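You operate a simulated robot arm through the tools that you are given. There is no shell and no other tool.

You run a simulated robot arm. Do the job below in one go: nothing can be reset, and whatever is moved stays where it is left.

Task
Snap the stud flush on the grey buckle ladder and put it back.
Fine: in the snap tool, tray in before the lever; leave the tray out.
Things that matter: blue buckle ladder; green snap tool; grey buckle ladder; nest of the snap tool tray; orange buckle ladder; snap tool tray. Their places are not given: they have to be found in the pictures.

The check looks at the end state, three seconds after you hand in, the way a careful person would. Anything else that was tipped, shoved, dropped, spilled or broken makes it a failure.

Robot
A 6-joint arm with a two-finger parallel gripper, fixed in place. Base frame: the origin is at the foot of the arm, x ahead of it, y to its left, z up; the work surface is at about z = 0. Units: mm, degrees, N and s.
With the tool pointing down near the work surface it reaches from about 240 to 580 mm from the base axis. Its first joint turns from -166.0 to 166.0 degrees. Payload 1.5 kg.
Tool frame: the origin (TCP) lies between the finger pads and is the grasp point; the fingertips stand 30 mm ahead of it; z points along the fingers, y is the line along which they close. The gripper opens to 80 mm. The fingers are 17 mm wide and 12 mm thick; the gripper's body (40 by 82 mm) begins 80 mm behind the TCP.
Orientation is that of the tool frame in the base frame, as a unit quaternion [x, y, z, w]. With the fingers straight down and closing along the base's y, the tool's x points along the base's -x, its y along +y and its z along -z.

Tools
- The arm moves only by the tool send_rows. Its argument "moves" is a list of rows, each an object (a shift or turn left out is 0, a gripper value left out holds the last) with "gripper": the finger opening in mm, from 0 to 80; "delta_pos": the shift along the tool's x, y, z in units of 100 mm (1.0 is 100 mm), a list of three; "rot": the turn, a rotation vector about the tool's x, y, z in units of 90 degrees (1.0 is 90 degrees), a list of three. In form: [{"gripper": gripper, "delta_pos": [tx, ty, tz], "rot": [ax, ay, az]}, ...]. A call has 1 to 20 rows; each row is the pose to reach, as a shift and turn from the pose commanded when the call began, along the tool's axes at that moment. A call with a number of a shift or a turn outside -1 to 1 is refused whole. A row lasts 0.2 s, in which the tool goes at most 50 mm and 8.6 degrees; a call with a longer step from one row to the next is refused whole, and so is a gripper value outside its range. Where a pose cannot be reached the arm comes as near as it can. A force on the tool above 40 N (or 10 N above the force at the start of the call, whichever is more), or a blocked arm, ends the call early, and 0.2 s more pass. The fingers move at their own pace (about 72 mm/s each) and stop on an object; they squeeze with about 37 N. The grip force told is the motor's: it shows also when the fingers shut on nothing. Time passes only in rows, and 0.2 s behind the last, so rows that repeat a pose let the fingers close. It gives the time, the measured TCP pose, the force on the tool (base axes), the opening and the grip force at its end, in the units of the frame above (readings bear some noise), with the torque about the TCP (base axes, N m) and any sound that the robot's microphone picked up.
- Cameras (640 x 400 px; columns grow to the right, rows downward): "scene" is fixed at [220.3, -501.2, 574.5]; the picture's right is [0.98, -0.21, 0.00], its down [-0.10, -0.46, -0.88] and it looks along [0.18, 0.87, -0.47] (base axes); focal length 308 px, centre (320, 200). "wrist" rides on the gripper at [72, -7, -122] in the tool frame; the picture's right is [0.09, 1.00, 0.00], its down [-0.84, 0.08, -0.54] and it looks along [-0.54, 0.05, 0.84] (tool axes); focal length 238 px, centre (320, 200).
- grab_frame(camera): a new picture of that camera. No time passes.
- probe_pixels(camera, pixels): for up to 12 pixels [column, row] of the newest picture of that camera ("zoom" is the newest enlarged one), the place [x, y, z] in the base frame of the surface seen there, good to about 2 mm. No time passes.
- enlarge(camera, box): a new picture of the part [left, top, right, bottom] of that camera's present view, enlarged. No time passes.
- sign_off(): hands the job in; it is judged then, once.

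Leave the gripper open and the arm clear of the work at the hand-in unless told otherwise.

The tools are called after "Request:" by a JSON object that holds its "api" and its "payload". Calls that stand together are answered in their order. send_rows: Moves the arm, as the interface text tells. Its arguments: {"type":"object","properties":{"moves":{"type":"array"}},"required":["moves"]} The other tools are called the same way: grab_frame (camera) takes a picture; probe_pixels (camera, pixels) gives the place of the surface under pixels of a picture; enlarge (camera, box) takes an enlarged picture of a part of a camera's view; sign_off () hands the job in.

At the start:

```text
time: 0.0
tool_pos: [165.6, 238.3, 419.9]
orientation: [0.0, 1.0, 0.001, 0.0]
force: [0.2, -1.6, 0.4]
wrist_torque: [0.0, -0.01, 0.0]
grip_width: 80.3
gripper_force: 0.2
```

scene: 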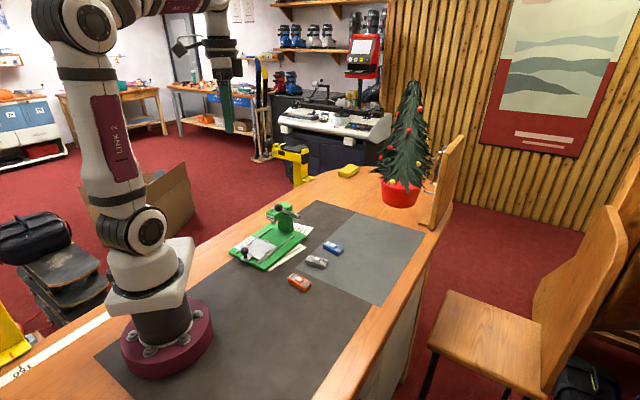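
wrist: 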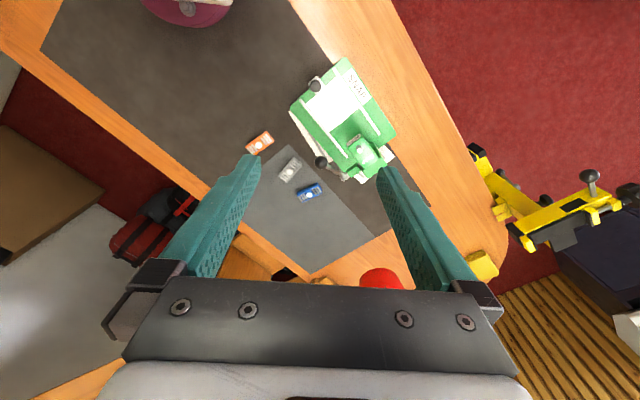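

I see a green snap tool with a tray and a lever, and three buckles: orange, grey and blue. I'll enlarge both views to see the details.

Request:
{"api": "enlarge", "payload": {"camera": "scene", "box": [210, 190, 370, 300]}}

Request:
{"api": "enlarge", "payload": {"camera": "wrist", "box": [230, 50, 410, 220]}}

```text
3.64 times, centred on (290, 245) of scene
```

zoom: 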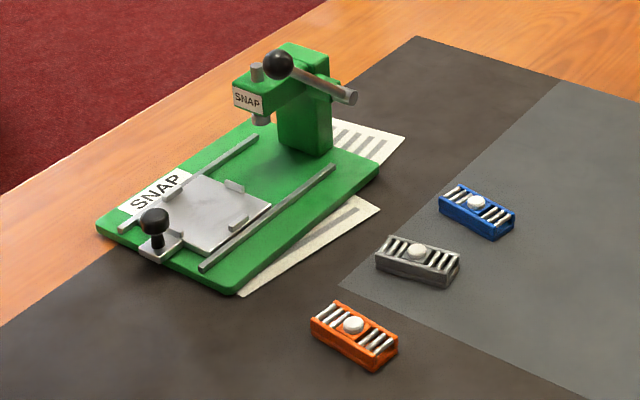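

```text
2.35 times, centred on (320, 135) of wrist
```

zoom: 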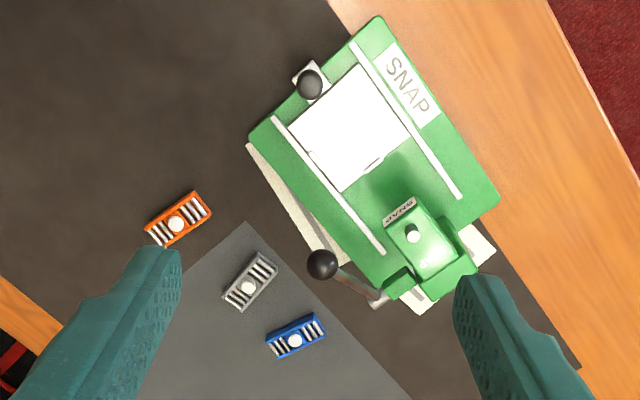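

The newest zoom is the wrist one. I'll probe the tray knob, tray corners, rails, head, lever and buckles in it.

Request:
{"api": "probe_pixels", "payload": {"camera": "zoom", "pixels": [[310, 83], [357, 66], [290, 143], [345, 190], [408, 135], [413, 233], [322, 265], [375, 298], [248, 287], [176, 224], [294, 341], [375, 165]]}}

Request:
{"api": "probe_pixels", "payload": {"camera": "zoom", "pixels": [[353, 43], [460, 197], [275, 118], [382, 253], [376, 20], [250, 135], [498, 200], [390, 290], [350, 285], [400, 260], [470, 262], [440, 230]]}}

Request:
{"api": "probe_pixels", "payload": {"camera": "zoom", "pixels": [[222, 293], [242, 311], [277, 268], [259, 253], [145, 230], [195, 192], [212, 213], [163, 247], [266, 343], [318, 314], [326, 333], [275, 359]]}}

```text
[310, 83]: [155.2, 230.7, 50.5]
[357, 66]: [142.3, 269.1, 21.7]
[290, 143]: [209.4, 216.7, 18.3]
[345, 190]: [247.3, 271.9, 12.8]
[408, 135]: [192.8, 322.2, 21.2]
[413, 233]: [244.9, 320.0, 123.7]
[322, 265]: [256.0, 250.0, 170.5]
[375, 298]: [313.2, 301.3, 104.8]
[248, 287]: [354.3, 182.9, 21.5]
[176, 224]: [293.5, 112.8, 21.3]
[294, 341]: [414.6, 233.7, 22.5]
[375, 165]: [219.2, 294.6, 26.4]
```

```text
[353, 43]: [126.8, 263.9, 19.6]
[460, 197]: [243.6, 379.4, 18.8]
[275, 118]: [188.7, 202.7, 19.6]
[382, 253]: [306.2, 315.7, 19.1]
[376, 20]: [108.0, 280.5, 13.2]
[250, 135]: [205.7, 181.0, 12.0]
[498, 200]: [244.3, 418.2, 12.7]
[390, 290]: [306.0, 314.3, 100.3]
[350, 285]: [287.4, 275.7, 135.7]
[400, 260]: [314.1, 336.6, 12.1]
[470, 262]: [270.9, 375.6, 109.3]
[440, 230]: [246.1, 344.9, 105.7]
```

```text
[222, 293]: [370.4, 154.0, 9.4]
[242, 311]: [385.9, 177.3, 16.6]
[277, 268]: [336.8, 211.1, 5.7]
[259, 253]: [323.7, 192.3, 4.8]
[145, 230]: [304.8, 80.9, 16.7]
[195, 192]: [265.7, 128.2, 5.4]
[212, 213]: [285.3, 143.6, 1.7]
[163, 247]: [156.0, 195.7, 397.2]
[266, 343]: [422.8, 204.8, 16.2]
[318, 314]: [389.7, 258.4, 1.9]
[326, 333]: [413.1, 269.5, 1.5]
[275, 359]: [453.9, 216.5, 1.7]
```

The snap tool's long axis runs at about 45° and the tray knob is at about (155, 231, 50). The ram is near (245, 320) and the grey buckle near (354, 183). I'll move the arm lower, still above everything, for a closer wrist view.

Request:
{"api": "send_rows", "payload": {"moves": [{"gripper": 80, "delta_pos": [-0.1, -0.15, 0.3]}, {"delta_pos": [-0.2, -0.3, 0.6]}, {"delta_pos": [-0.3, -0.45, 0.9]}, {"delta_pos": [-0.344, -0.533, 1.0]}, {"delta_pos": [-0.344, -0.533, 1.0]}]}}

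Request:
{"api": "grab_frame", "payload": {"camera": "wrist"}}

```text
time: 1.2
tool_pos: [197.6, 185.8, 318.7]
orientation: [0.0, 1.0, 0.001, 0.0]
force: [0.1, -0.2, -0.2]
wrist_torque: [0.02, 0.04, 0.0]
grip_width: 79.9
gripper_force: 0.0
```

```text
taken
```

wrist: 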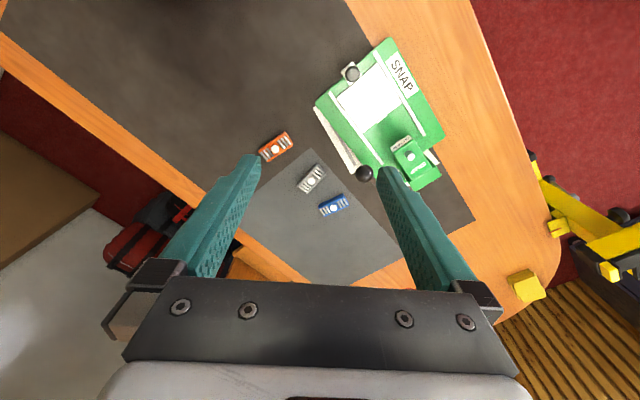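

I have a clear wrist view now. I'll enlarge the buckles and the tray.

Request:
{"api": "enlarge", "payload": {"camera": "wrist", "box": [320, 40, 420, 130]}}

Request:
{"api": "enlarge", "payload": {"camera": "wrist", "box": [252, 125, 362, 225]}}

```text
4.44 times, centred on (370, 85) of wrist
```

zoom: 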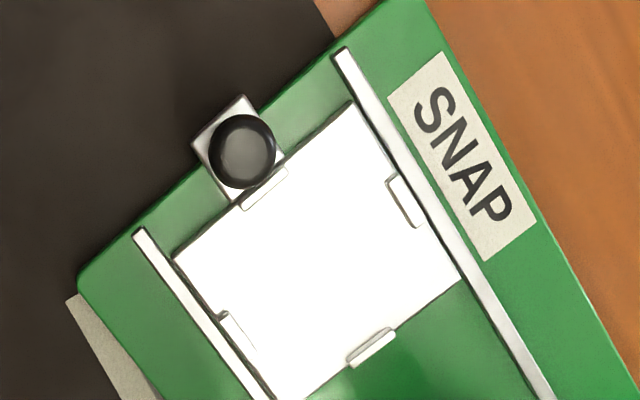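

```text
4.00 times, centred on (307, 175) of wrist
```

zoom: 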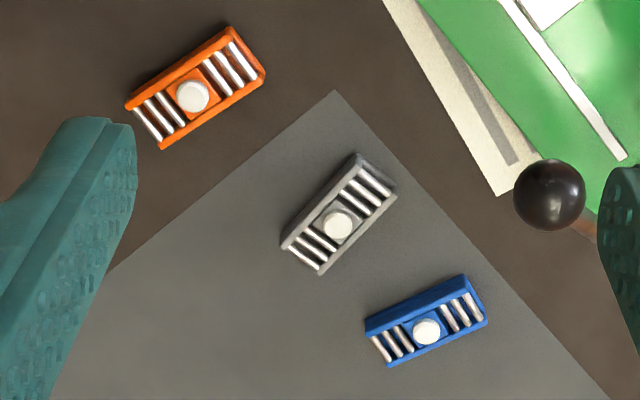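

The nest is bounded by four tabs on the tray. First I'll probe the grey buckle's corners in the current zoom: (355,152), (397,185), (320,275), (281,247), plus the stud at (338,226).

Request:
{"api": "probe_pixels", "payload": {"camera": "zoom", "pixels": [[357, 157], [393, 185], [320, 270], [285, 245], [338, 222], [328, 232], [348, 222], [338, 212], [318, 215], [360, 245], [300, 225], [345, 250]]}}

Request:
{"api": "enlarge", "payload": {"camera": "wrist", "box": [290, 155, 335, 200]}}

```text
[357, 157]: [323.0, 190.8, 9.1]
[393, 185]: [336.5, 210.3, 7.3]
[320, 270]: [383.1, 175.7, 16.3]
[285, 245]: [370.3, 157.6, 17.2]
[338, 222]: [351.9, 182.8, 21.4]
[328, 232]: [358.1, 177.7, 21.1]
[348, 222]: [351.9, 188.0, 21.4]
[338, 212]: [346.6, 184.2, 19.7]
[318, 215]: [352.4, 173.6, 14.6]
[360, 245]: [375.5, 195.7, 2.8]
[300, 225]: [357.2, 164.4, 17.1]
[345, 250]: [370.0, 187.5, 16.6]
```

```text
8.89 times, centred on (312, 178) of wrist
```

zoom: 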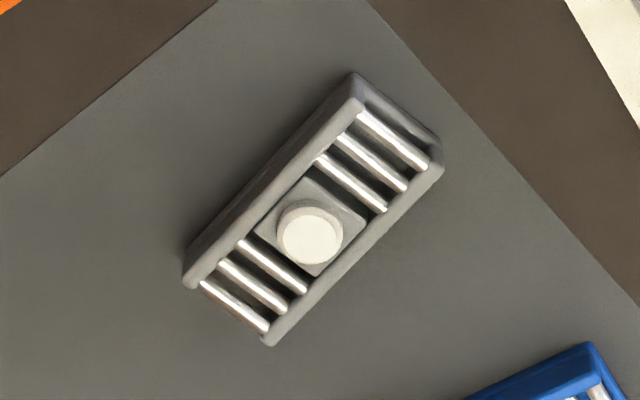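

The buckle has two side rails, rungs and a raised stud. I'll probe the rail ends and the stud precisely.

Request:
{"api": "probe_pixels", "payload": {"camera": "zoom", "pixels": [[193, 278], [352, 103], [270, 335], [436, 172], [310, 235], [270, 192], [345, 260], [262, 232], [358, 218], [300, 185], [320, 275], [235, 235]]}}

Request:
{"api": "probe_pixels", "payload": {"camera": "zoom", "pixels": [[186, 270], [356, 78], [440, 140], [262, 345], [275, 345], [440, 175], [240, 200], [355, 265], [220, 272], [410, 150], [245, 245], [370, 190]]}}

Request:
{"api": "enlarge", "payload": {"camera": "wrist", "box": [335, 50, 405, 130]}}

```text
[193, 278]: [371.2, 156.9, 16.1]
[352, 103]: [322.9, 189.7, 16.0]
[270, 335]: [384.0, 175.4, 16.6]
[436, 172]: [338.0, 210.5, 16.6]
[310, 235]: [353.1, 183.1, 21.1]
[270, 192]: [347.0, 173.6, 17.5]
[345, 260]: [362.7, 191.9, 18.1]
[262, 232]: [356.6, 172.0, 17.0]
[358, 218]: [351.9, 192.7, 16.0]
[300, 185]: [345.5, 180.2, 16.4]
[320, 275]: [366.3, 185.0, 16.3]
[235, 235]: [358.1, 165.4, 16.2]
```

```text
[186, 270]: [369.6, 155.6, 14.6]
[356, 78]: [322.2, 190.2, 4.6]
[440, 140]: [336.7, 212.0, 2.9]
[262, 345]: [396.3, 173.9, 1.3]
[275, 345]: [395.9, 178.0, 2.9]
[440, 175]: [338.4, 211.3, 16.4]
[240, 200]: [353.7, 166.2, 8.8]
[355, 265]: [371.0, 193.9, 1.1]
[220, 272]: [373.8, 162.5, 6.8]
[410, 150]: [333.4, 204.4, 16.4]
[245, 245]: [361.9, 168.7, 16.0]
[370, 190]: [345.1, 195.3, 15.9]
```

```text
5.00 times, centred on (370, 90) of wrist
```

zoom: 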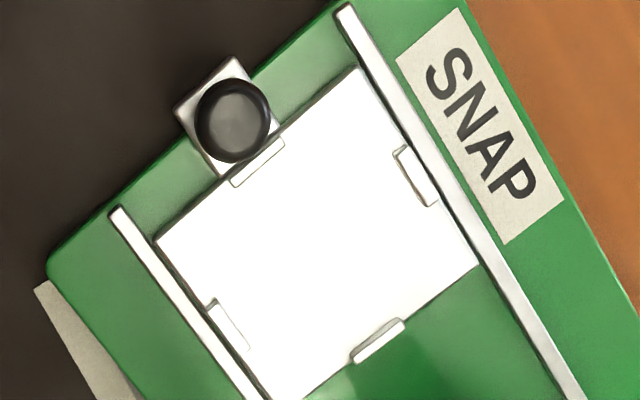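

Grey buckle centre is about (354, 183), long axis at about 144.4°. Next I'll probe the tray tabs and the knob in the current zoom.

Request:
{"api": "probe_pixels", "payload": {"camera": "zoom", "pixels": [[257, 160], [263, 167], [235, 183], [282, 143], [378, 340], [355, 355], [402, 323], [408, 152], [430, 200], [212, 305], [245, 347], [235, 110]]}}

Request:
{"api": "probe_pixels", "payload": {"camera": "zoom", "pixels": [[160, 240], [358, 72], [475, 265], [305, 397], [318, 240], [270, 260], [380, 210], [345, 15], [120, 215], [578, 395], [400, 170], [240, 320]]}}

Request:
{"api": "enlarge", "payload": {"camera": "scene", "box": [225, 225, 300, 275]}}

```text
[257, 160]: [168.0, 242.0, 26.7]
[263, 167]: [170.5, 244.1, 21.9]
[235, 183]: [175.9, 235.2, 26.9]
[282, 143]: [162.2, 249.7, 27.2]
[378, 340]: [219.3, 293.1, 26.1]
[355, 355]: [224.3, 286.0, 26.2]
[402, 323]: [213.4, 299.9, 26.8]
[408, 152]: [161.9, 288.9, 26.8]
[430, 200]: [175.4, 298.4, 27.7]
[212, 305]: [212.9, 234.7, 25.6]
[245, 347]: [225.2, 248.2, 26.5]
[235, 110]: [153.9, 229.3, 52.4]
```

```text
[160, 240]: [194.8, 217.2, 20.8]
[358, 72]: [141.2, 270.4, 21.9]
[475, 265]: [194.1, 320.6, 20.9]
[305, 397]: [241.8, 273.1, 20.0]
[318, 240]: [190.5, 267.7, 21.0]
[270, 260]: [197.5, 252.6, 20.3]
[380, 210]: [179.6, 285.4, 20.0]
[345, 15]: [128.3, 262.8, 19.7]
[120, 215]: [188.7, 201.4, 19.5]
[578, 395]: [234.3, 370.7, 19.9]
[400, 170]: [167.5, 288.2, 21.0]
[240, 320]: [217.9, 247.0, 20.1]
```

```text
8.00 times, centred on (262, 250) of scene
```

zoom: 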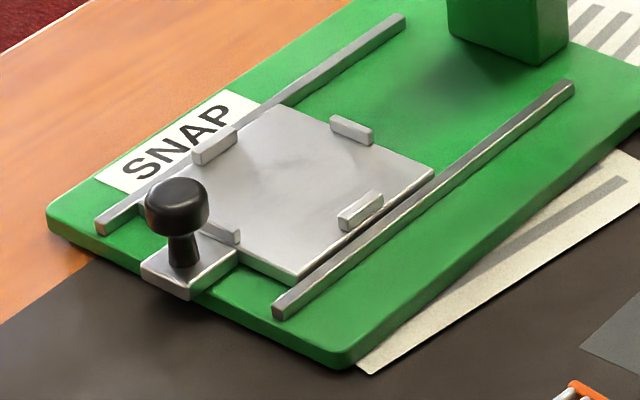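

The nest centre comes out at about (194, 267.6), tray surface z≈20.5, with tabs up to about 26.5. Next I'll look at the head, the ram and the lever from the scene camera.

Request:
{"api": "enlarge", "payload": {"camera": "scene", "box": [260, 198, 320, 238]}}

Request:
{"api": "probe_pixels", "payload": {"camera": "zoom", "pixels": [[240, 80], [260, 240], [275, 220], [300, 55], [380, 110], [490, 145], [470, 150], [175, 135], [230, 180], [420, 210], [345, 280], [250, 110]]}}

Request:
{"api": "enlarge", "payload": {"camera": "wrist", "box": [345, 125, 455, 200]}}

```text
10.00 times, centred on (290, 218) of scene
```

zoom: 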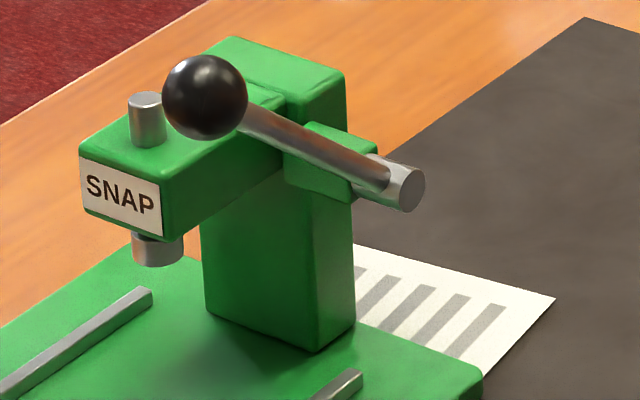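

```text
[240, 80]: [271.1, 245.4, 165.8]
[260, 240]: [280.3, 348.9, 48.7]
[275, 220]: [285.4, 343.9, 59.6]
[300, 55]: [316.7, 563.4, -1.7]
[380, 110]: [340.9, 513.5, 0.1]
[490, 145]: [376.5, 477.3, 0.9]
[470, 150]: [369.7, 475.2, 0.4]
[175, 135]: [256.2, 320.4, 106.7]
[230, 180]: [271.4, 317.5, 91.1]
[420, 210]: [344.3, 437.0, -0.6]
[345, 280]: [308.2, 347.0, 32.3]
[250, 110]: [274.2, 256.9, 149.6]
```

```text
5.33 times, centred on (400, 162) of wrist
```

zoom: 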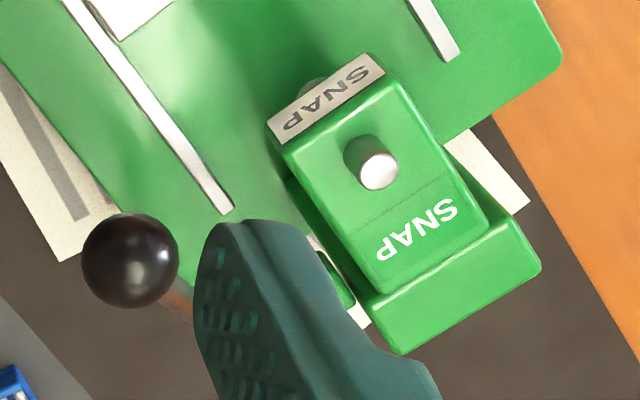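

Newest zoom is the wrist one, showing the head. I'll probe the post, head corners, column and lever ball.

Request:
{"api": "probe_pixels", "payload": {"camera": "zoom", "pixels": [[378, 172], [290, 152], [393, 88], [480, 215], [380, 285], [405, 345], [535, 265], [128, 255], [345, 290], [130, 225], [95, 265], [325, 100]]}}

Request:
{"api": "enlarge", "payload": {"camera": "scene", "box": [260, 198, 320, 238]}}

Request:
{"api": "probe_pixels", "payload": {"camera": "zoom", "pixels": [[148, 100], [85, 150], [165, 180], [158, 252], [160, 262], [135, 248], [182, 245], [205, 100], [405, 188], [380, 180], [320, 150], [330, 190]]}}

Request:
{"api": "probe_pixels", "payload": {"camera": "zoom", "pixels": [[205, 60], [205, 135], [168, 98], [243, 98], [260, 120], [310, 340], [205, 290], [350, 320], [210, 230], [270, 180], [365, 160], [85, 205]]}}

```text
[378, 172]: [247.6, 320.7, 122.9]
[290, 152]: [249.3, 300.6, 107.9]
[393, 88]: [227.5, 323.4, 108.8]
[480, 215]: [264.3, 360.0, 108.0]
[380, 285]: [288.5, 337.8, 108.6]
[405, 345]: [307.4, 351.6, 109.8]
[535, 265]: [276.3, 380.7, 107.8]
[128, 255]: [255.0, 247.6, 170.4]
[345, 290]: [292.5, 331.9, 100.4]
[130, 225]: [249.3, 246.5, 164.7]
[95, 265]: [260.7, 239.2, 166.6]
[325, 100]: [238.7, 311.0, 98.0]
```

```text
10.00 times, centred on (290, 218) of scene
```

zoom: 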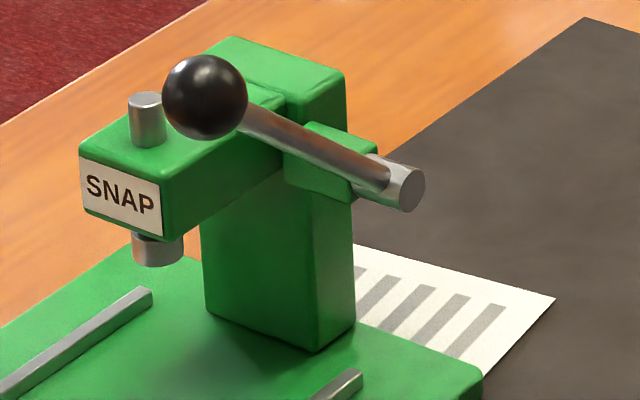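

```text
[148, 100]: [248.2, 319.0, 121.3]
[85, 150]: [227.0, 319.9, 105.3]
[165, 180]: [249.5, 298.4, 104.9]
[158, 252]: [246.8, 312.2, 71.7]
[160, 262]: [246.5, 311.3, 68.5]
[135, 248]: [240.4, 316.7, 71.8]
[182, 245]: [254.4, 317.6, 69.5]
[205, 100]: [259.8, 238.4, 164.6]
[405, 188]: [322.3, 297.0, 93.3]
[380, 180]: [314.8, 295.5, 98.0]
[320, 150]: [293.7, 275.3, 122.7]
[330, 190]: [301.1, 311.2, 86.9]
```

```text
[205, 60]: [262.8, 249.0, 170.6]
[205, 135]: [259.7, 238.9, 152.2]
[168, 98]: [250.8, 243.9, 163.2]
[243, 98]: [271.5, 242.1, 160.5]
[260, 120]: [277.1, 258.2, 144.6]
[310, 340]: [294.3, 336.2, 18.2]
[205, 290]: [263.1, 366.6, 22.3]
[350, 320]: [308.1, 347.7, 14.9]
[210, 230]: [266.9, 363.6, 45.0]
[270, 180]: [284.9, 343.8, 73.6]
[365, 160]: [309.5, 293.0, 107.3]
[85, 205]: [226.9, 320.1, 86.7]
```

The ram is at about (248, 320.5) with its bottom near z 66. The lever ball centre is about (260, 249.5, 159.5) and its pivot is near u=438, z=94, where u runs along the 45° axis. I'll check the gripper shape in the scene view for clearances.

Request:
{"api": "grab_frame", "payload": {"camera": "scene"}}

Request:
{"api": "enlarge", "payload": {"camera": "scene", "box": [160, 20, 320, 230]}}

```text
taken
```

scene: 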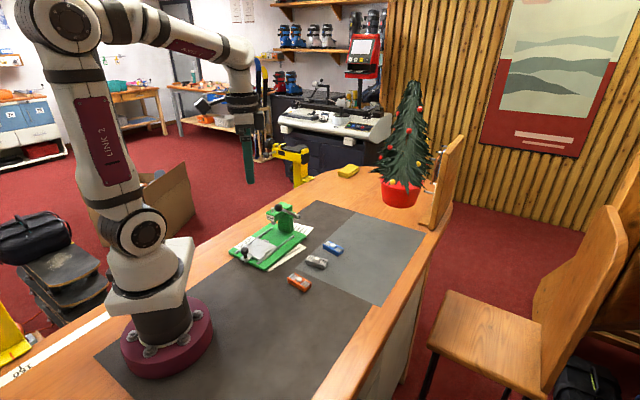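

```text
1.90 times, centred on (240, 125) of scene
```

zoom: 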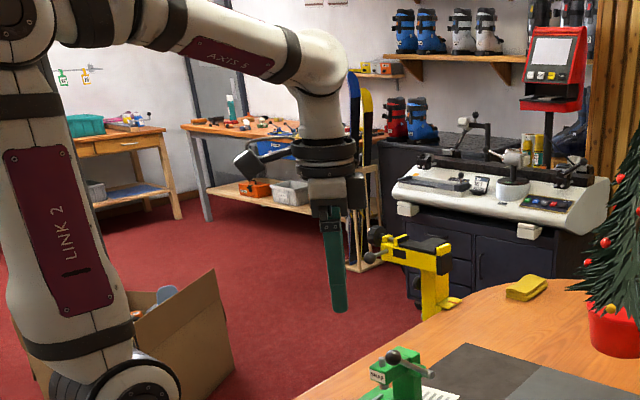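

The arm is clear. I'll move toward the grey buckle at height and turn the tool about its z by 35.6°, so the fingers close across the buckle's short side.

Request:
{"api": "send_rows", "payload": {"moves": [{"gripper": 60, "delta_pos": [-0.15, 0, 0.05], "rot": [0, 0, 0.066]}, {"delta_pos": [-0.3, 0, 0.1], "rot": [0, 0, 0.132]}, {"delta_pos": [-0.45, 0, 0.15], "rot": [0, 0, 0.198]}, {"delta_pos": [-0.6, 0, 0.2], "rot": [0, 0, 0.264]}, {"delta_pos": [-0.75, 0, 0.25], "rot": [0, 0, 0.33]}, {"delta_pos": [-0.9, 0, 0.3], "rot": [0, 0, 0.3956]}, {"delta_pos": [-0.9, 0, 0.3], "rot": [0, 0, 0.3956]}, {"delta_pos": [-0.9, 0, 0.3], "rot": [0, 0, 0.3956]}]}}

```text
time: 3.0
tool_pos: [288.4, 185.2, 289.8]
orientation: [0.305, 0.952, 0.001, -0.001]
force: [-0.8, 0.0, -0.3]
wrist_torque: [0.01, 0.01, -0.04]
grip_width: 59.9
gripper_force: 0.1
```

Next I'll shift over the grey buckle and go down to z≈190.

Request:
{"api": "send_rows", "payload": {"moves": [{"gripper": 60, "delta_pos": [-0.13, 0.09, 0.0]}, {"delta_pos": [-0.27, 0.18, 0.0]}, {"delta_pos": [-0.4, 0.27, 0.1]}, {"delta_pos": [-0.53, 0.359, 0.3]}, {"delta_pos": [-0.53, 0.359, 0.6]}, {"delta_pos": [-0.53, 0.359, 0.9]}, {"delta_pos": [-0.53, 0.359, 1.0]}, {"delta_pos": [-0.53, 0.359, 1.0]}]}}

Request:
{"api": "grab_frame", "payload": {"camera": "wrist"}}

Request:
{"api": "enlarge", "payload": {"camera": "scene", "box": [230, 150, 390, 290]}}

```text
time: 4.8
tool_pos: [353.4, 185.2, 190.6]
orientation: [0.307, 0.952, 0.0, -0.001]
force: [0.4, 0.3, -1.1]
wrist_torque: [0.0, 0.01, -0.04]
grip_width: 60.2
gripper_force: 0.2
```

```text
taken
```

wrist: 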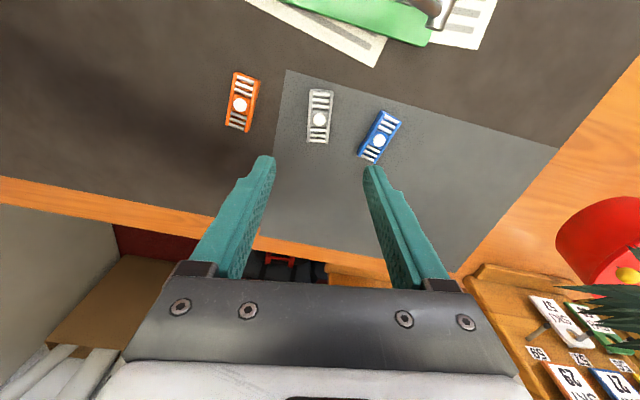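

```text
2.86 times, centred on (310, 220) of scene
```

zoom: 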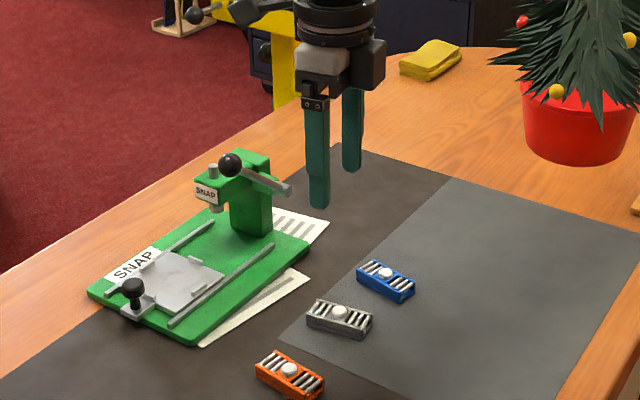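

The grey buckle shows at (319,115) in the wrist view, almost aligned. I'll enlarge it to refine its centre and angle.

Request:
{"api": "enlarge", "payload": {"camera": "wrist", "box": [290, 80, 350, 150]}}

Request:
{"api": "probe_pixels", "payload": {"camera": "zoom", "pixels": [[320, 205], [245, 90], [375, 90], [245, 330], [375, 330], [250, 200], [390, 200], [320, 40], [320, 360], [260, 60], [370, 60], [310, 240]]}}

```text
5.71 times, centred on (320, 115) of wrist
```

zoom: 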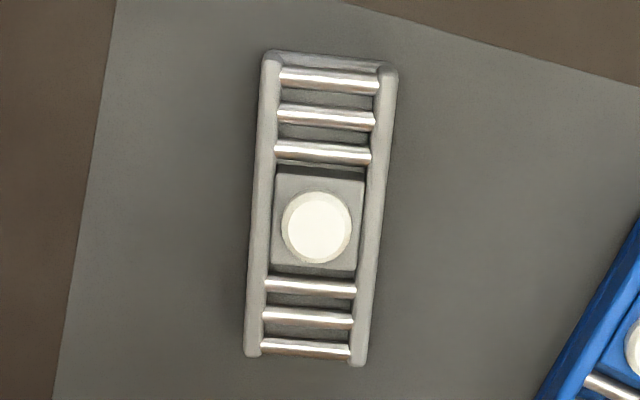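

```text
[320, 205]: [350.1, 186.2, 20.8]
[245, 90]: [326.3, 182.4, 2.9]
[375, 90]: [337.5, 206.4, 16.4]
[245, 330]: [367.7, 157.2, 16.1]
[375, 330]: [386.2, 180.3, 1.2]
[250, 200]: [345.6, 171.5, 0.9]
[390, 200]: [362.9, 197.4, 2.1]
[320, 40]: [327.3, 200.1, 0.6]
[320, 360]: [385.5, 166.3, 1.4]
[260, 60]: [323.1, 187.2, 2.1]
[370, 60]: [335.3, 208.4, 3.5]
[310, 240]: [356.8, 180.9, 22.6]
```

Probing the rail ends and stud on this zoom.

Request:
{"api": "probe_pixels", "payload": {"camera": "zoom", "pixels": [[271, 66], [391, 76], [253, 348], [358, 358], [263, 150], [383, 150], [257, 280], [368, 280], [317, 228], [258, 230], [372, 230], [310, 265]]}}

```text
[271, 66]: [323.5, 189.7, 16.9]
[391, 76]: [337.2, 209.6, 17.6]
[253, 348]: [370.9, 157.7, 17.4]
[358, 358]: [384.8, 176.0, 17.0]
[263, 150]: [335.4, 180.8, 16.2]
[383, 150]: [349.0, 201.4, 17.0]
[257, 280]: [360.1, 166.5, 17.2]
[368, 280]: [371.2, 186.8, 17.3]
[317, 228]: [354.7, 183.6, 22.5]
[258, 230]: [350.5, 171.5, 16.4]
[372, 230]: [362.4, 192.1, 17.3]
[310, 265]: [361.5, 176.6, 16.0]
```

The grey buckle centre is about (354.1, 183.3) at about 145°, which agrees with my pose. I'll narrow the opening to 46 mm to stay clear of the blue buckle, and descend to z≈95 for a check.

Request:
{"api": "send_rows", "payload": {"moves": [{"gripper": 46, "delta_pos": [0, 0, 0.2]}, {"delta_pos": [0, 0, 0.45]}, {"delta_pos": [0, 0, 0.7]}, {"delta_pos": [0, 0, 0.9]}, {"delta_pos": [0, 0, 0.95]}, {"delta_pos": [0, 0, 0.95]}, {"delta_pos": [0, 0, 0.95]}]}}

Request:
{"api": "grab_frame", "payload": {"camera": "wrist"}}

Request:
{"api": "enlarge", "payload": {"camera": "wrist", "box": [240, 90, 400, 200]}}

```text
time: 6.4
tool_pos: [353.1, 184.5, 95.8]
orientation: [0.305, 0.952, 0.0, 0.0]
force: [0.2, 0.2, 0.7]
wrist_torque: [0.03, -0.01, 0.04]
grip_width: 46.0
gripper_force: 0.1
```

```text
taken
```

wrist: 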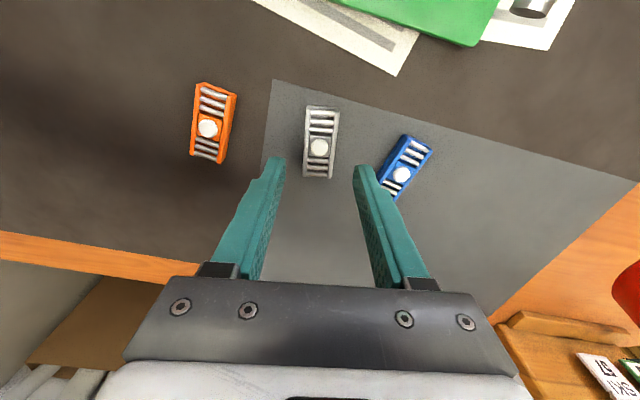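

```text
3.64 times, centred on (320, 145) of wrist
```

zoom: 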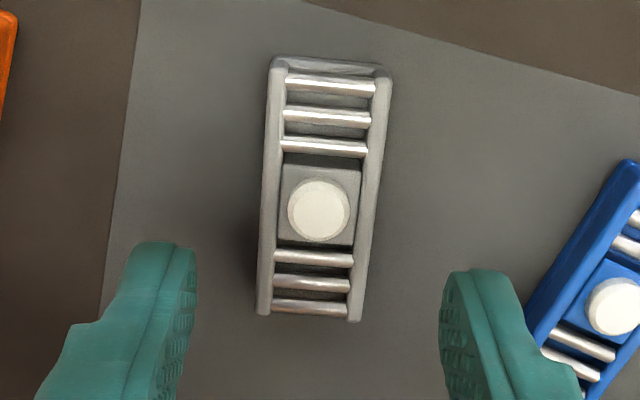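

I can see the tips of both fingers. I'll probe the finger tips and the buckle to check the centring.

Request:
{"api": "probe_pixels", "payload": {"camera": "zoom", "pixels": [[160, 246], [190, 252], [185, 290], [450, 280], [475, 275], [455, 310], [318, 210], [276, 70], [384, 82], [264, 310], [353, 316], [520, 330]]}}

```text
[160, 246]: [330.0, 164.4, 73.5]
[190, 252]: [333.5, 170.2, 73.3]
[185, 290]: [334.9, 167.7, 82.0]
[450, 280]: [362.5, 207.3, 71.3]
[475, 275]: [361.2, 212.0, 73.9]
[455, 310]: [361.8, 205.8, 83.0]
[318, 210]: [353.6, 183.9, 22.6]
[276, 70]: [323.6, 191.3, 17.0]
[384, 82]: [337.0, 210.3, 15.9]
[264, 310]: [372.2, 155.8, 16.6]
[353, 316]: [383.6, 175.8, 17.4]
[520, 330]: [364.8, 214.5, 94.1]
```

The fingers are centred on the buckle within 0.5 mm. I'll descend to TCP z≈35, with the tips about 4–5 mm above the mat.

Request:
{"api": "send_rows", "payload": {"moves": [{"gripper": 46, "delta_pos": [0, 0, 0.2]}, {"delta_pos": [0, 0, 0.38]}, {"delta_pos": [0, 0, 0.5]}, {"delta_pos": [0, 0, 0.56]}, {"delta_pos": [0, 0, 0.6]}, {"delta_pos": [0, 0, 0.6]}]}}

Request:
{"api": "enlarge", "payload": {"camera": "scene", "box": [270, 210, 370, 300]}}

Request:
{"api": "grab_frame", "payload": {"camera": "wrist"}}

```text
time: 7.8
tool_pos: [352.0, 183.6, 35.9]
orientation: [0.305, 0.952, 0.0, -0.002]
force: [-0.3, -0.1, 0.3]
wrist_torque: [0.0, -0.01, -0.02]
grip_width: 46.3
gripper_force: 0.1
```

```text
4.44 times, centred on (320, 255) of scene
```

zoom: 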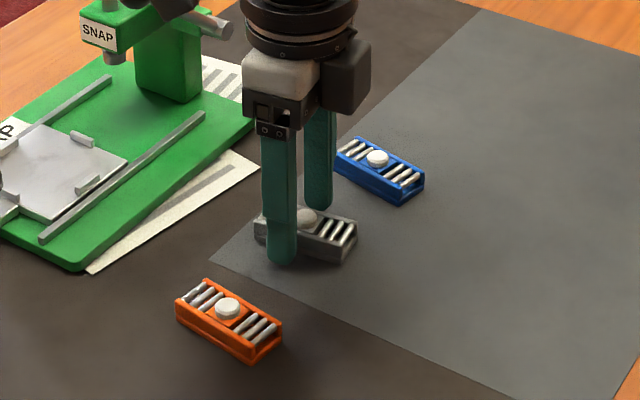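

```text
taken
```

wrist: 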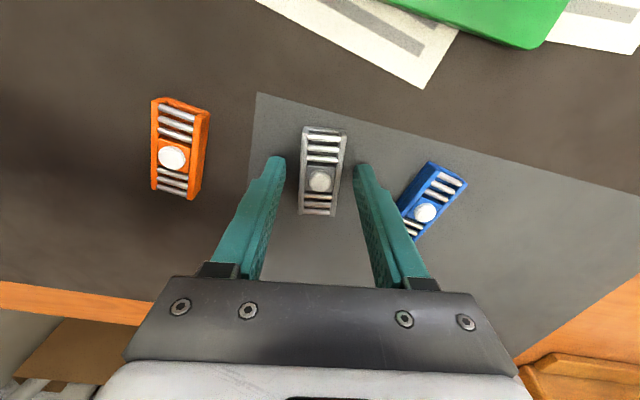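

The stud lines up with the fingertip centre (row about 178–180). I'll close the gripper on the buckle.

Request:
{"api": "send_rows", "payload": {"moves": [{"gripper": 20, "delta_pos": [0, 0, 0]}, {"gripper": 20}, {"gripper": 20}, {"gripper": 20}]}}

Request:
{"api": "grab_frame", "payload": {"camera": "wrist"}}

```text
time: 8.8
tool_pos: [351.9, 184.8, 35.8]
orientation: [0.305, 0.952, 0.0, -0.001]
force: [0.0, 0.9, -1.0]
wrist_torque: [0.03, 0.0, -0.02]
grip_width: 26.9
gripper_force: 36.6
```

```text
taken
```

wrist: 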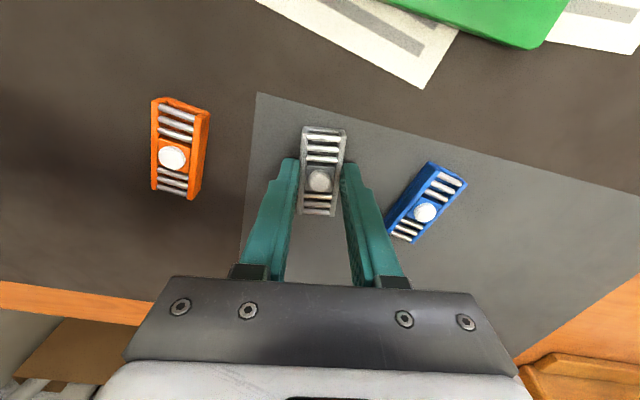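

The buckle is held at 26.9 mm with 36.6 N. I'll lift it straight up 100 mm.

Request:
{"api": "send_rows", "payload": {"moves": [{"gripper": 20, "delta_pos": [0, 0, -0.05]}, {"delta_pos": [0, 0, -0.15]}, {"delta_pos": [0, 0, -0.35]}, {"delta_pos": [0, 0, -0.6]}, {"delta_pos": [0, 0, -0.85]}, {"delta_pos": [0, 0, -1.0]}, {"delta_pos": [0, 0, -1.0]}]}}

Request:
{"api": "grab_frame", "payload": {"camera": "wrist"}}

Request:
{"api": "enlarge", "payload": {"camera": "scene", "box": [230, 150, 390, 290]}}

```text
time: 10.4
tool_pos: [350.9, 184.0, 135.1]
orientation: [0.305, 0.953, 0.001, -0.001]
force: [0.1, -1.1, -1.1]
wrist_torque: [0.0, 0.0, 0.0]
grip_width: 26.6
gripper_force: 36.8
```

```text
taken
```

wrist: 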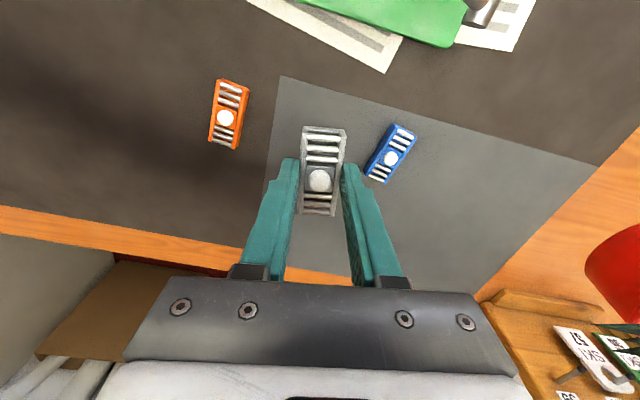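

```text
2.86 times, centred on (310, 220) of scene
```

zoom: 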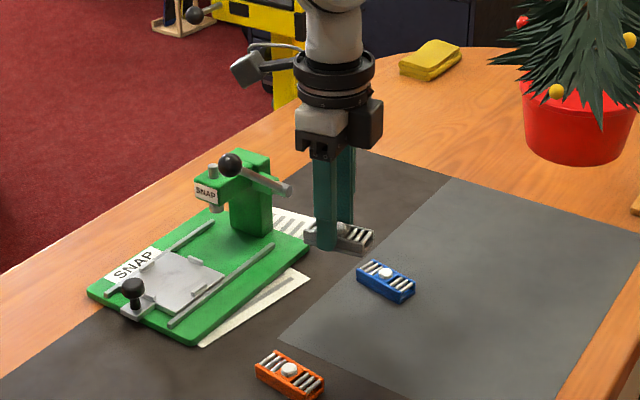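

The buckle is held level. I'll lift another 100 mm so it clears the lever ball (top at about 172).

Request:
{"api": "send_rows", "payload": {"moves": [{"gripper": 20, "delta_pos": [0, 0, -0.2]}, {"delta_pos": [0, 0, -0.45]}, {"delta_pos": [0, 0, -0.7]}, {"delta_pos": [0, 0, -0.9]}, {"delta_pos": [0, 0, -1.0]}, {"delta_pos": [0, 0, -1.0]}]}}

```text
time: 11.8
tool_pos: [352.6, 185.8, 234.2]
orientation: [0.306, 0.952, 0.001, -0.001]
force: [-0.2, 0.6, -1.5]
wrist_torque: [0.03, 0.01, -0.02]
grip_width: 26.7
gripper_force: 37.0
```

Now moving toward the nest at z≈235, in two steps.

Request:
{"api": "send_rows", "payload": {"moves": [{"gripper": 20, "delta_pos": [0.15, -0.02, 0], "rot": [0, 0, 0.02]}, {"delta_pos": [0.35, -0.045, 0], "rot": [0, 0, 0.05]}, {"delta_pos": [0.55, -0.07, 0], "rot": [0, 0, 0.08]}, {"delta_pos": [0.75, -0.095, 0], "rot": [0, 0, 0.11]}, {"delta_pos": [0.9, -0.12, 0], "rot": [0, 0, 0.11]}, {"delta_pos": [0.9, -0.12, 0], "rot": [0, 0, 0.11]}]}}

```text
time: 13.2
tool_pos: [271.4, 227.8, 233.1]
orientation: [0.386, 0.922, 0.0, -0.001]
force: [-0.1, -0.1, -0.7]
wrist_torque: [-0.04, 0.02, -0.05]
grip_width: 26.9
gripper_force: 37.4
```

Next the second half of the move, over the nest.

Request:
{"api": "send_rows", "payload": {"moves": [{"gripper": 20, "delta_pos": [0.2, -0.065, 0]}, {"delta_pos": [0.45, -0.145, 0]}, {"delta_pos": [0.7, -0.225, 0]}, {"delta_pos": [0.851, -0.273, 0]}, {"delta_pos": [0.851, -0.273, 0.2]}, {"delta_pos": [0.851, -0.273, 0.45]}, {"delta_pos": [0.851, -0.273, 0.7]}, {"delta_pos": [0.851, -0.273, 0.9]}, {"delta_pos": [0.851, -0.273, 1.0]}, {"delta_pos": [0.851, -0.273, 1.0]}]}}

Request:
{"api": "grab_frame", "payload": {"camera": "wrist"}}

Request:
{"api": "enlarge", "payload": {"camera": "wrist", "box": [220, 50, 420, 240]}}

Request:
{"api": "enlarge", "payload": {"camera": "scene", "box": [210, 150, 350, 290]}}

```text
time: 15.4
tool_pos: [192.1, 269.6, 136.2]
orientation: [0.387, 0.922, 0.001, -0.001]
force: [-0.3, -0.8, -0.5]
wrist_torque: [0.02, -0.01, 0.01]
grip_width: 26.9
gripper_force: 37.0
```

```text
taken
```

wrist: 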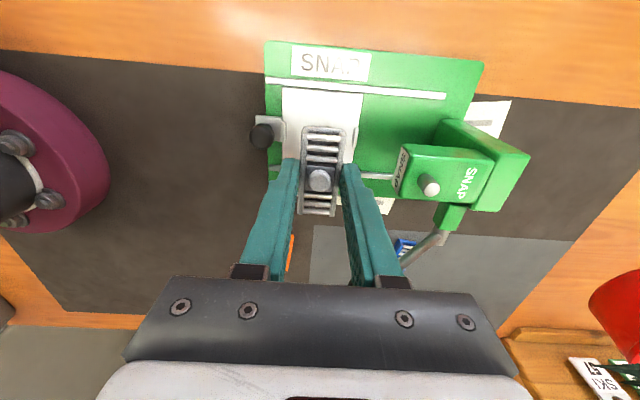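

```text
2.11 times, centred on (320, 145) of wrist
```

zoom: 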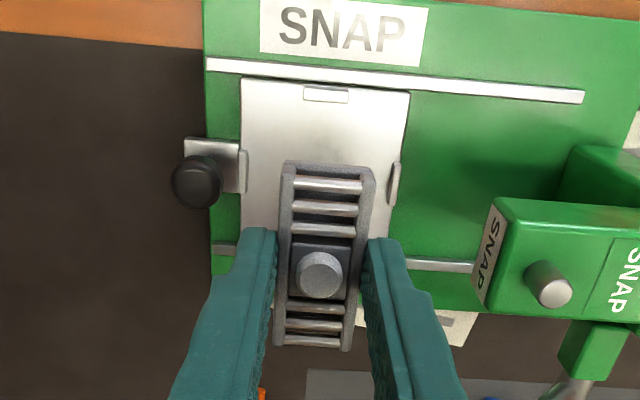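

```text
2.86 times, centred on (280, 220) of scene
```

zoom: 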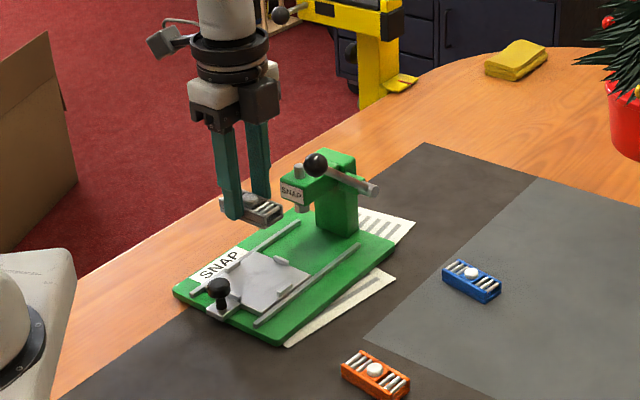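

The buckle is parallel to the tray. I'll enlarge the wrist view again and probe the stud, rails and tabs to check the horizontal offset before lowering.

Request:
{"api": "enlarge", "payload": {"camera": "wrist", "box": [245, 80, 395, 230]}}

Request:
{"api": "probe_pixels", "payload": {"camera": "wrist", "pixels": [[319, 177], [308, 130], [342, 132], [300, 210], [332, 212], [325, 94], [285, 125], [286, 140], [357, 135], [356, 145], [284, 90], [361, 96]]}}

```text
2.67 times, centred on (320, 155) of wrist
```

zoom: 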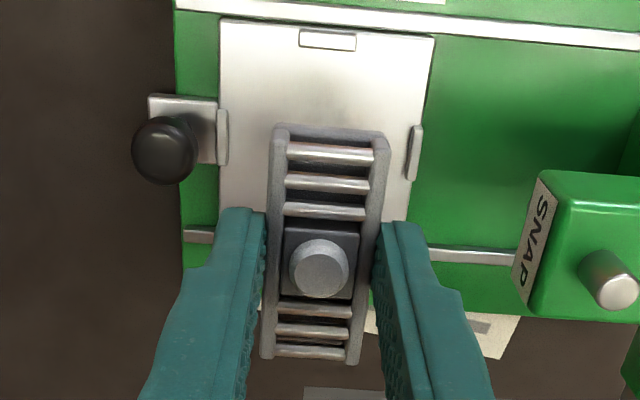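

```text
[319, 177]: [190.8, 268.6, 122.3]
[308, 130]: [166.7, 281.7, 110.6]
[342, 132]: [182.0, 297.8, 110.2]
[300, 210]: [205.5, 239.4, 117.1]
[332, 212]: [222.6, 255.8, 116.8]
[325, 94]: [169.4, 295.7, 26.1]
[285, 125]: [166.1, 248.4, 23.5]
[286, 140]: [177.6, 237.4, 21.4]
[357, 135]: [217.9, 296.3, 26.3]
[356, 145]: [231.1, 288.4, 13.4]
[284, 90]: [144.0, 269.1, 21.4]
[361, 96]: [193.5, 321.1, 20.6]
```

I'll probe the held buckle and tabs more carefully on this zoom.

Request:
{"api": "probe_pixels", "payload": {"camera": "zoom", "pixels": [[279, 140], [381, 147], [267, 350], [353, 357], [320, 272], [302, 272], [338, 272], [328, 40], [222, 137], [414, 155], [412, 180], [420, 130]]}}

```text
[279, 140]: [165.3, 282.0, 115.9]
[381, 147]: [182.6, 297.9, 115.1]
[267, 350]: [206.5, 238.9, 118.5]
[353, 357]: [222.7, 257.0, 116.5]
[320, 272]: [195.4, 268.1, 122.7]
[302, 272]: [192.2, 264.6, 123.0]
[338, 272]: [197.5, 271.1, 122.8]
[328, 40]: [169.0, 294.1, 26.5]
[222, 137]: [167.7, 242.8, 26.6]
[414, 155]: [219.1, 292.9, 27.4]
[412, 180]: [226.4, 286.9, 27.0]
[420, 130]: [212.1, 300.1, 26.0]
```

The held buckle centre is (194.3, 268.9) against a nest centre of (193.8, 267.7). I'll correct by about 1 mm while lowering to just above the tray.

Request:
{"api": "send_rows", "payload": {"moves": [{"gripper": 20, "delta_pos": [-0.005, -0.009, 0.2]}, {"delta_pos": [-0.005, -0.009, 0.4]}, {"delta_pos": [-0.005, -0.009, 0.6]}, {"delta_pos": [-0.005, -0.009, 0.72]}, {"delta_pos": [-0.005, -0.009, 0.77]}, {"delta_pos": [-0.005, -0.009, 0.78]}, {"delta_pos": [-0.005, -0.009, 0.78]}]}}

Request:
{"api": "enlarge", "payload": {"camera": "scene", "box": [220, 210, 310, 280]}}

Request:
{"api": "grab_frame", "payload": {"camera": "wrist"}}

```text
time: 17.0
tool_pos: [193.2, 268.4, 58.5]
orientation: [0.387, 0.922, 0.001, -0.001]
force: [0.1, 0.2, -1.0]
wrist_torque: [-0.01, -0.04, 0.01]
grip_width: 27.2
gripper_force: 36.4
```

```text
5.71 times, centred on (265, 245) of scene
```

zoom: 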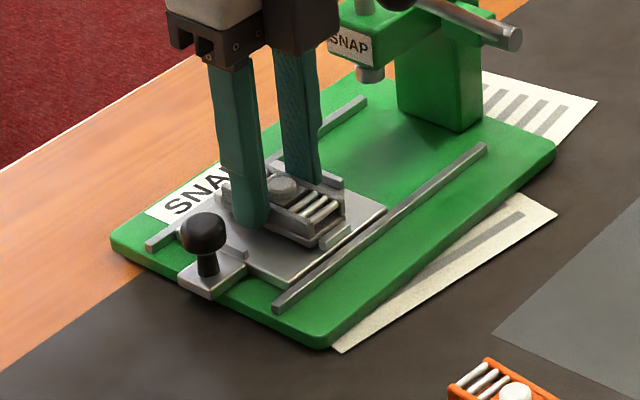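

```text
taken
```

wrist: 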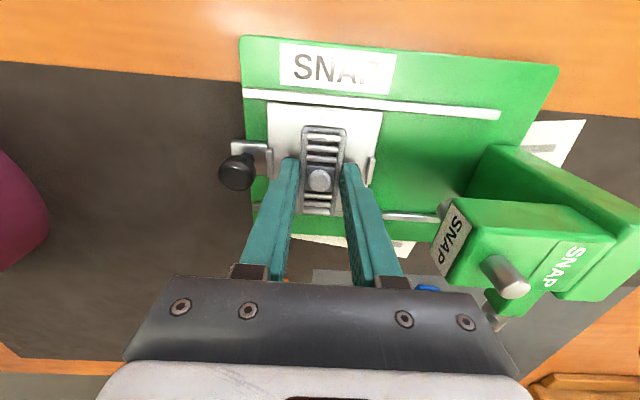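

It's just above the tray. I'll lower it in small steps and watch the force.

Request:
{"api": "send_rows", "payload": {"moves": [{"gripper": 20, "delta_pos": [0, 0, 0.008]}, {"delta_pos": [0, 0, 0.016]}, {"delta_pos": [0, 0, 0.016]}]}}

Request:
{"api": "enlarge", "payload": {"camera": "scene", "box": [245, 230, 285, 260]}}

```text
time: 17.8
tool_pos: [192.7, 267.4, 56.1]
orientation: [0.388, 0.922, 0.001, 0.0]
force: [0.8, -0.6, 7.7]
wrist_torque: [-0.06, -0.02, -0.02]
grip_width: 26.8
gripper_force: 37.6
```

```text
13.33 times, centred on (265, 245) of scene
```

zoom: 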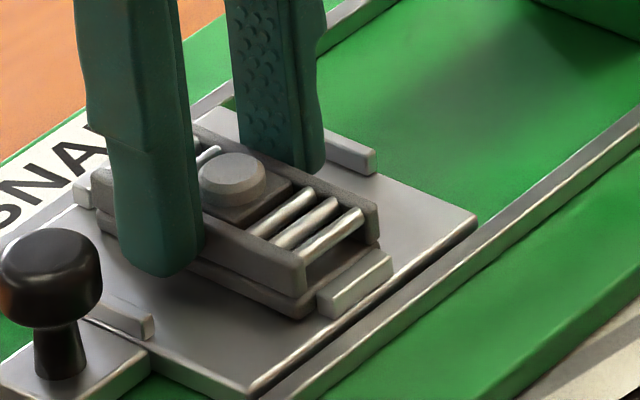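

Contact at 7.7 N and z≈56, so the buckle is seated on the tray. I'll open to 37 mm to stay inside the tabs, then rise.

Request:
{"api": "send_rows", "payload": {"moves": [{"gripper": 37, "delta_pos": [0, 0, 0]}, {"gripper": 37}, {"gripper": 37}]}}

Request:
{"api": "enlarge", "payload": {"camera": "scene", "box": [245, 230, 285, 260]}}

```text
time: 18.6
tool_pos: [193.9, 267.8, 57.0]
orientation: [0.386, 0.922, 0.001, -0.001]
force: [-0.1, -0.5, 0.1]
wrist_torque: [-0.03, 0.01, -0.01]
grip_width: 37.1
gripper_force: 0.1
```

```text
13.33 times, centred on (265, 245) of scene
```

zoom: 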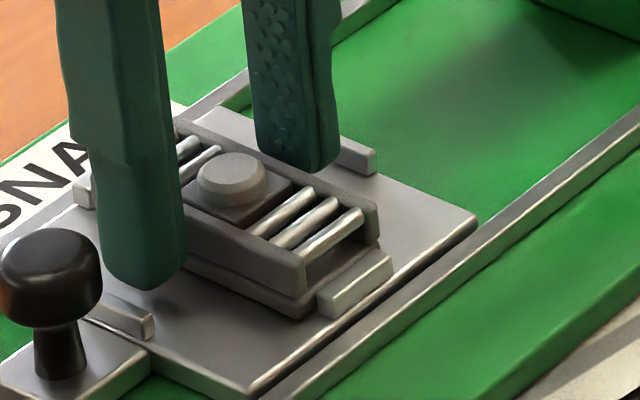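

Released cleanly. Now I'll rise straight up and check the position in the nest.

Request:
{"api": "send_rows", "payload": {"moves": [{"gripper": 37, "delta_pos": [0, 0, -0.1]}, {"delta_pos": [0, 0, -0.25]}, {"delta_pos": [0, 0, -0.5]}, {"delta_pos": [0, 0, -0.75]}, {"delta_pos": [0, 0, -0.95]}, {"delta_pos": [0, 0, -0.95]}]}}

Request:
{"api": "grab_frame", "payload": {"camera": "wrist"}}

Request:
{"api": "enlarge", "payload": {"camera": "wrist", "box": [260, 70, 370, 180]}}

Request:
{"api": "probe_pixels", "payload": {"camera": "zoom", "pixels": [[320, 200], [280, 100], [360, 100], [280, 290], [360, 290], [320, 180], [320, 220], [340, 200], [300, 200], [240, 200], [400, 200], [320, 60]]}}

```text
time: 20.0
tool_pos: [191.8, 267.3, 152.3]
orientation: [0.387, 0.922, 0.0, 0.0]
force: [0.3, -0.4, -0.2]
wrist_torque: [0.01, -0.03, -0.02]
grip_width: 36.9
gripper_force: 0.2
```

```text
taken
```

wrist: 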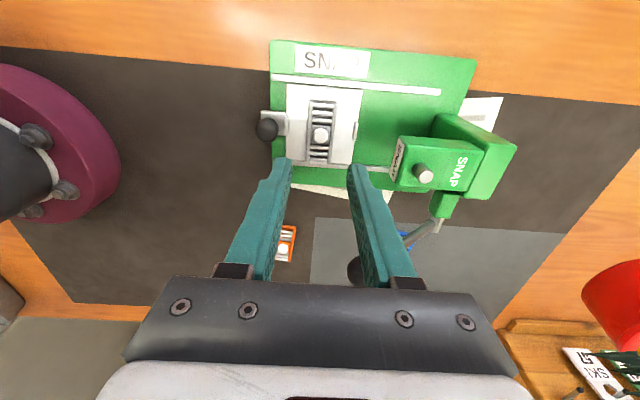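

```text
3.64 times, centred on (315, 125) of wrist
```

zoom: 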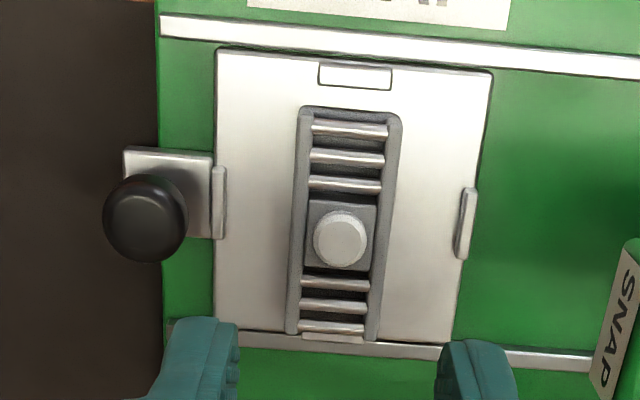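

```text
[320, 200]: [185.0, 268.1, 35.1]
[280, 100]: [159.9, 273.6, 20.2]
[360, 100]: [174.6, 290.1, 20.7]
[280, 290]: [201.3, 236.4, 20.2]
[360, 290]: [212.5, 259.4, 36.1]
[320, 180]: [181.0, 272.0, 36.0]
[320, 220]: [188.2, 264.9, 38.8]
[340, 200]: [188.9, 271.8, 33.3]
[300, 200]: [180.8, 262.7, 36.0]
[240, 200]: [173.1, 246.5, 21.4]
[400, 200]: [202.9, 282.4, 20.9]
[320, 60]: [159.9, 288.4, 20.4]
```

The buckle sits square between the tabs. I'll probe its stud and ends.

Request:
{"api": "probe_pixels", "payload": {"camera": "zoom", "pixels": [[341, 240], [305, 118], [394, 124], [292, 328], [373, 335], [354, 73], [219, 200], [467, 222], [333, 337], [340, 225], [330, 240], [352, 240]]}}

```text
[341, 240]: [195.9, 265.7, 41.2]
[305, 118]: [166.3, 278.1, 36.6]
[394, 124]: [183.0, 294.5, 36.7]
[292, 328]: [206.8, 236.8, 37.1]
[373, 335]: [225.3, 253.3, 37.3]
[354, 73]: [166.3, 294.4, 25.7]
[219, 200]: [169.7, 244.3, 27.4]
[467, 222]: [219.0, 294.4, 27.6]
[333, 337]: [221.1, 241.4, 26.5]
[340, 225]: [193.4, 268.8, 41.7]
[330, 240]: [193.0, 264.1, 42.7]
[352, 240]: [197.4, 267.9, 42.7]
```

The buckle is about 2.5 mm off-centre toward the near (+v) tab. I'll regrip it, lift about 1 mm, shift 2.3 mm along tool +x and set it down again.

Request:
{"api": "send_rows", "payload": {"moves": [{"gripper": 37, "delta_pos": [0, 0, 0.2]}, {"delta_pos": [0, 0, 0.45]}, {"delta_pos": [0, 0, 0.7]}, {"delta_pos": [0, 0, 0.85]}, {"delta_pos": [0, 0, 0.92]}, {"delta_pos": [0, 0, 0.945]}, {"delta_pos": [0, 0, 0.945]}, {"gripper": 20, "delta_pos": [0, 0, 0.945]}, {"gripper": 20, "delta_pos": [0, 0, 0.945]}, {"gripper": 20, "delta_pos": [0, 0, 0.945]}]}}

```text
time: 22.2
tool_pos: [194.5, 268.0, 56.4]
orientation: [0.386, 0.922, 0.001, -0.001]
force: [1.0, -0.6, 0.5]
wrist_torque: [0.03, 0.02, 0.01]
grip_width: 26.9
gripper_force: 36.9
```

Gripped again. I'll lift 1.5 mm, shift, lower and check the force.

Request:
{"api": "send_rows", "payload": {"moves": [{"gripper": 20, "delta_pos": [0, 0, -0.02]}, {"delta_pos": [0, 0, -0.02]}, {"delta_pos": [0.012, 0, -0.02]}, {"delta_pos": [0.023, 0, -0.02]}, {"delta_pos": [0.023, 0, -0.02]}, {"delta_pos": [0.023, 0, -0.008]}, {"delta_pos": [0.023, 0, 0.0]}, {"delta_pos": [0.023, 0, 0.0]}]}}

Request:
{"api": "grab_frame", "payload": {"camera": "wrist"}}

Request:
{"api": "enlarge", "payload": {"camera": "wrist", "box": [260, 90, 380, 230]}}

```text
time: 24.0
tool_pos: [190.5, 269.2, 55.8]
orientation: [0.387, 0.922, 0.002, -0.002]
force: [-1.4, -0.1, 6.5]
wrist_torque: [-0.05, 0.04, 0.0]
grip_width: 27.0
gripper_force: 37.5
```

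```text
taken
```

wrist: 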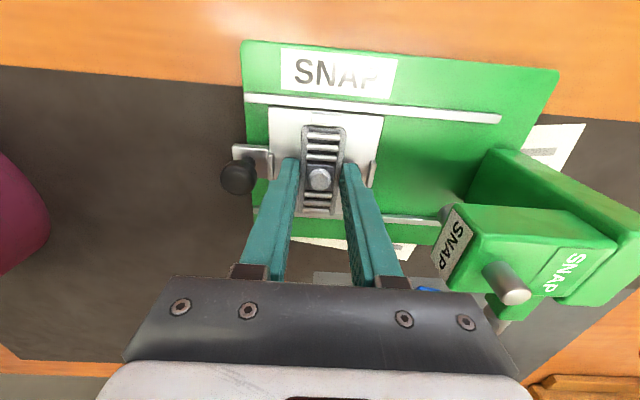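

```text
2.86 times, centred on (320, 160) of wrist
```

zoom: 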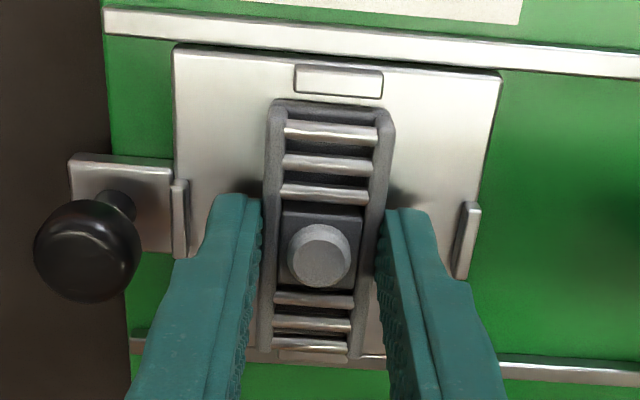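

Checking the position with probes before release.

Request:
{"api": "probe_pixels", "payload": {"camera": "zoom", "pixels": [[275, 112], [386, 118], [264, 343], [355, 350], [320, 255], [310, 255], [330, 255], [339, 78], [180, 215], [467, 238], [315, 353], [300, 350]]}}

```text
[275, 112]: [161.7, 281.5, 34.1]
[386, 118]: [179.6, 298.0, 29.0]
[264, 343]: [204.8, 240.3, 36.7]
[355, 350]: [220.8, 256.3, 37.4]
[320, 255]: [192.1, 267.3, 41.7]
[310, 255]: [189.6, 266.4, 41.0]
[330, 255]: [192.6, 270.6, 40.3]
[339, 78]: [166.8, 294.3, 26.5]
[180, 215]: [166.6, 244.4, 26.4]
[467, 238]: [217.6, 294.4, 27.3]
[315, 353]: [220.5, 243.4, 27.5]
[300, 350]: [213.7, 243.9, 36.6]
```

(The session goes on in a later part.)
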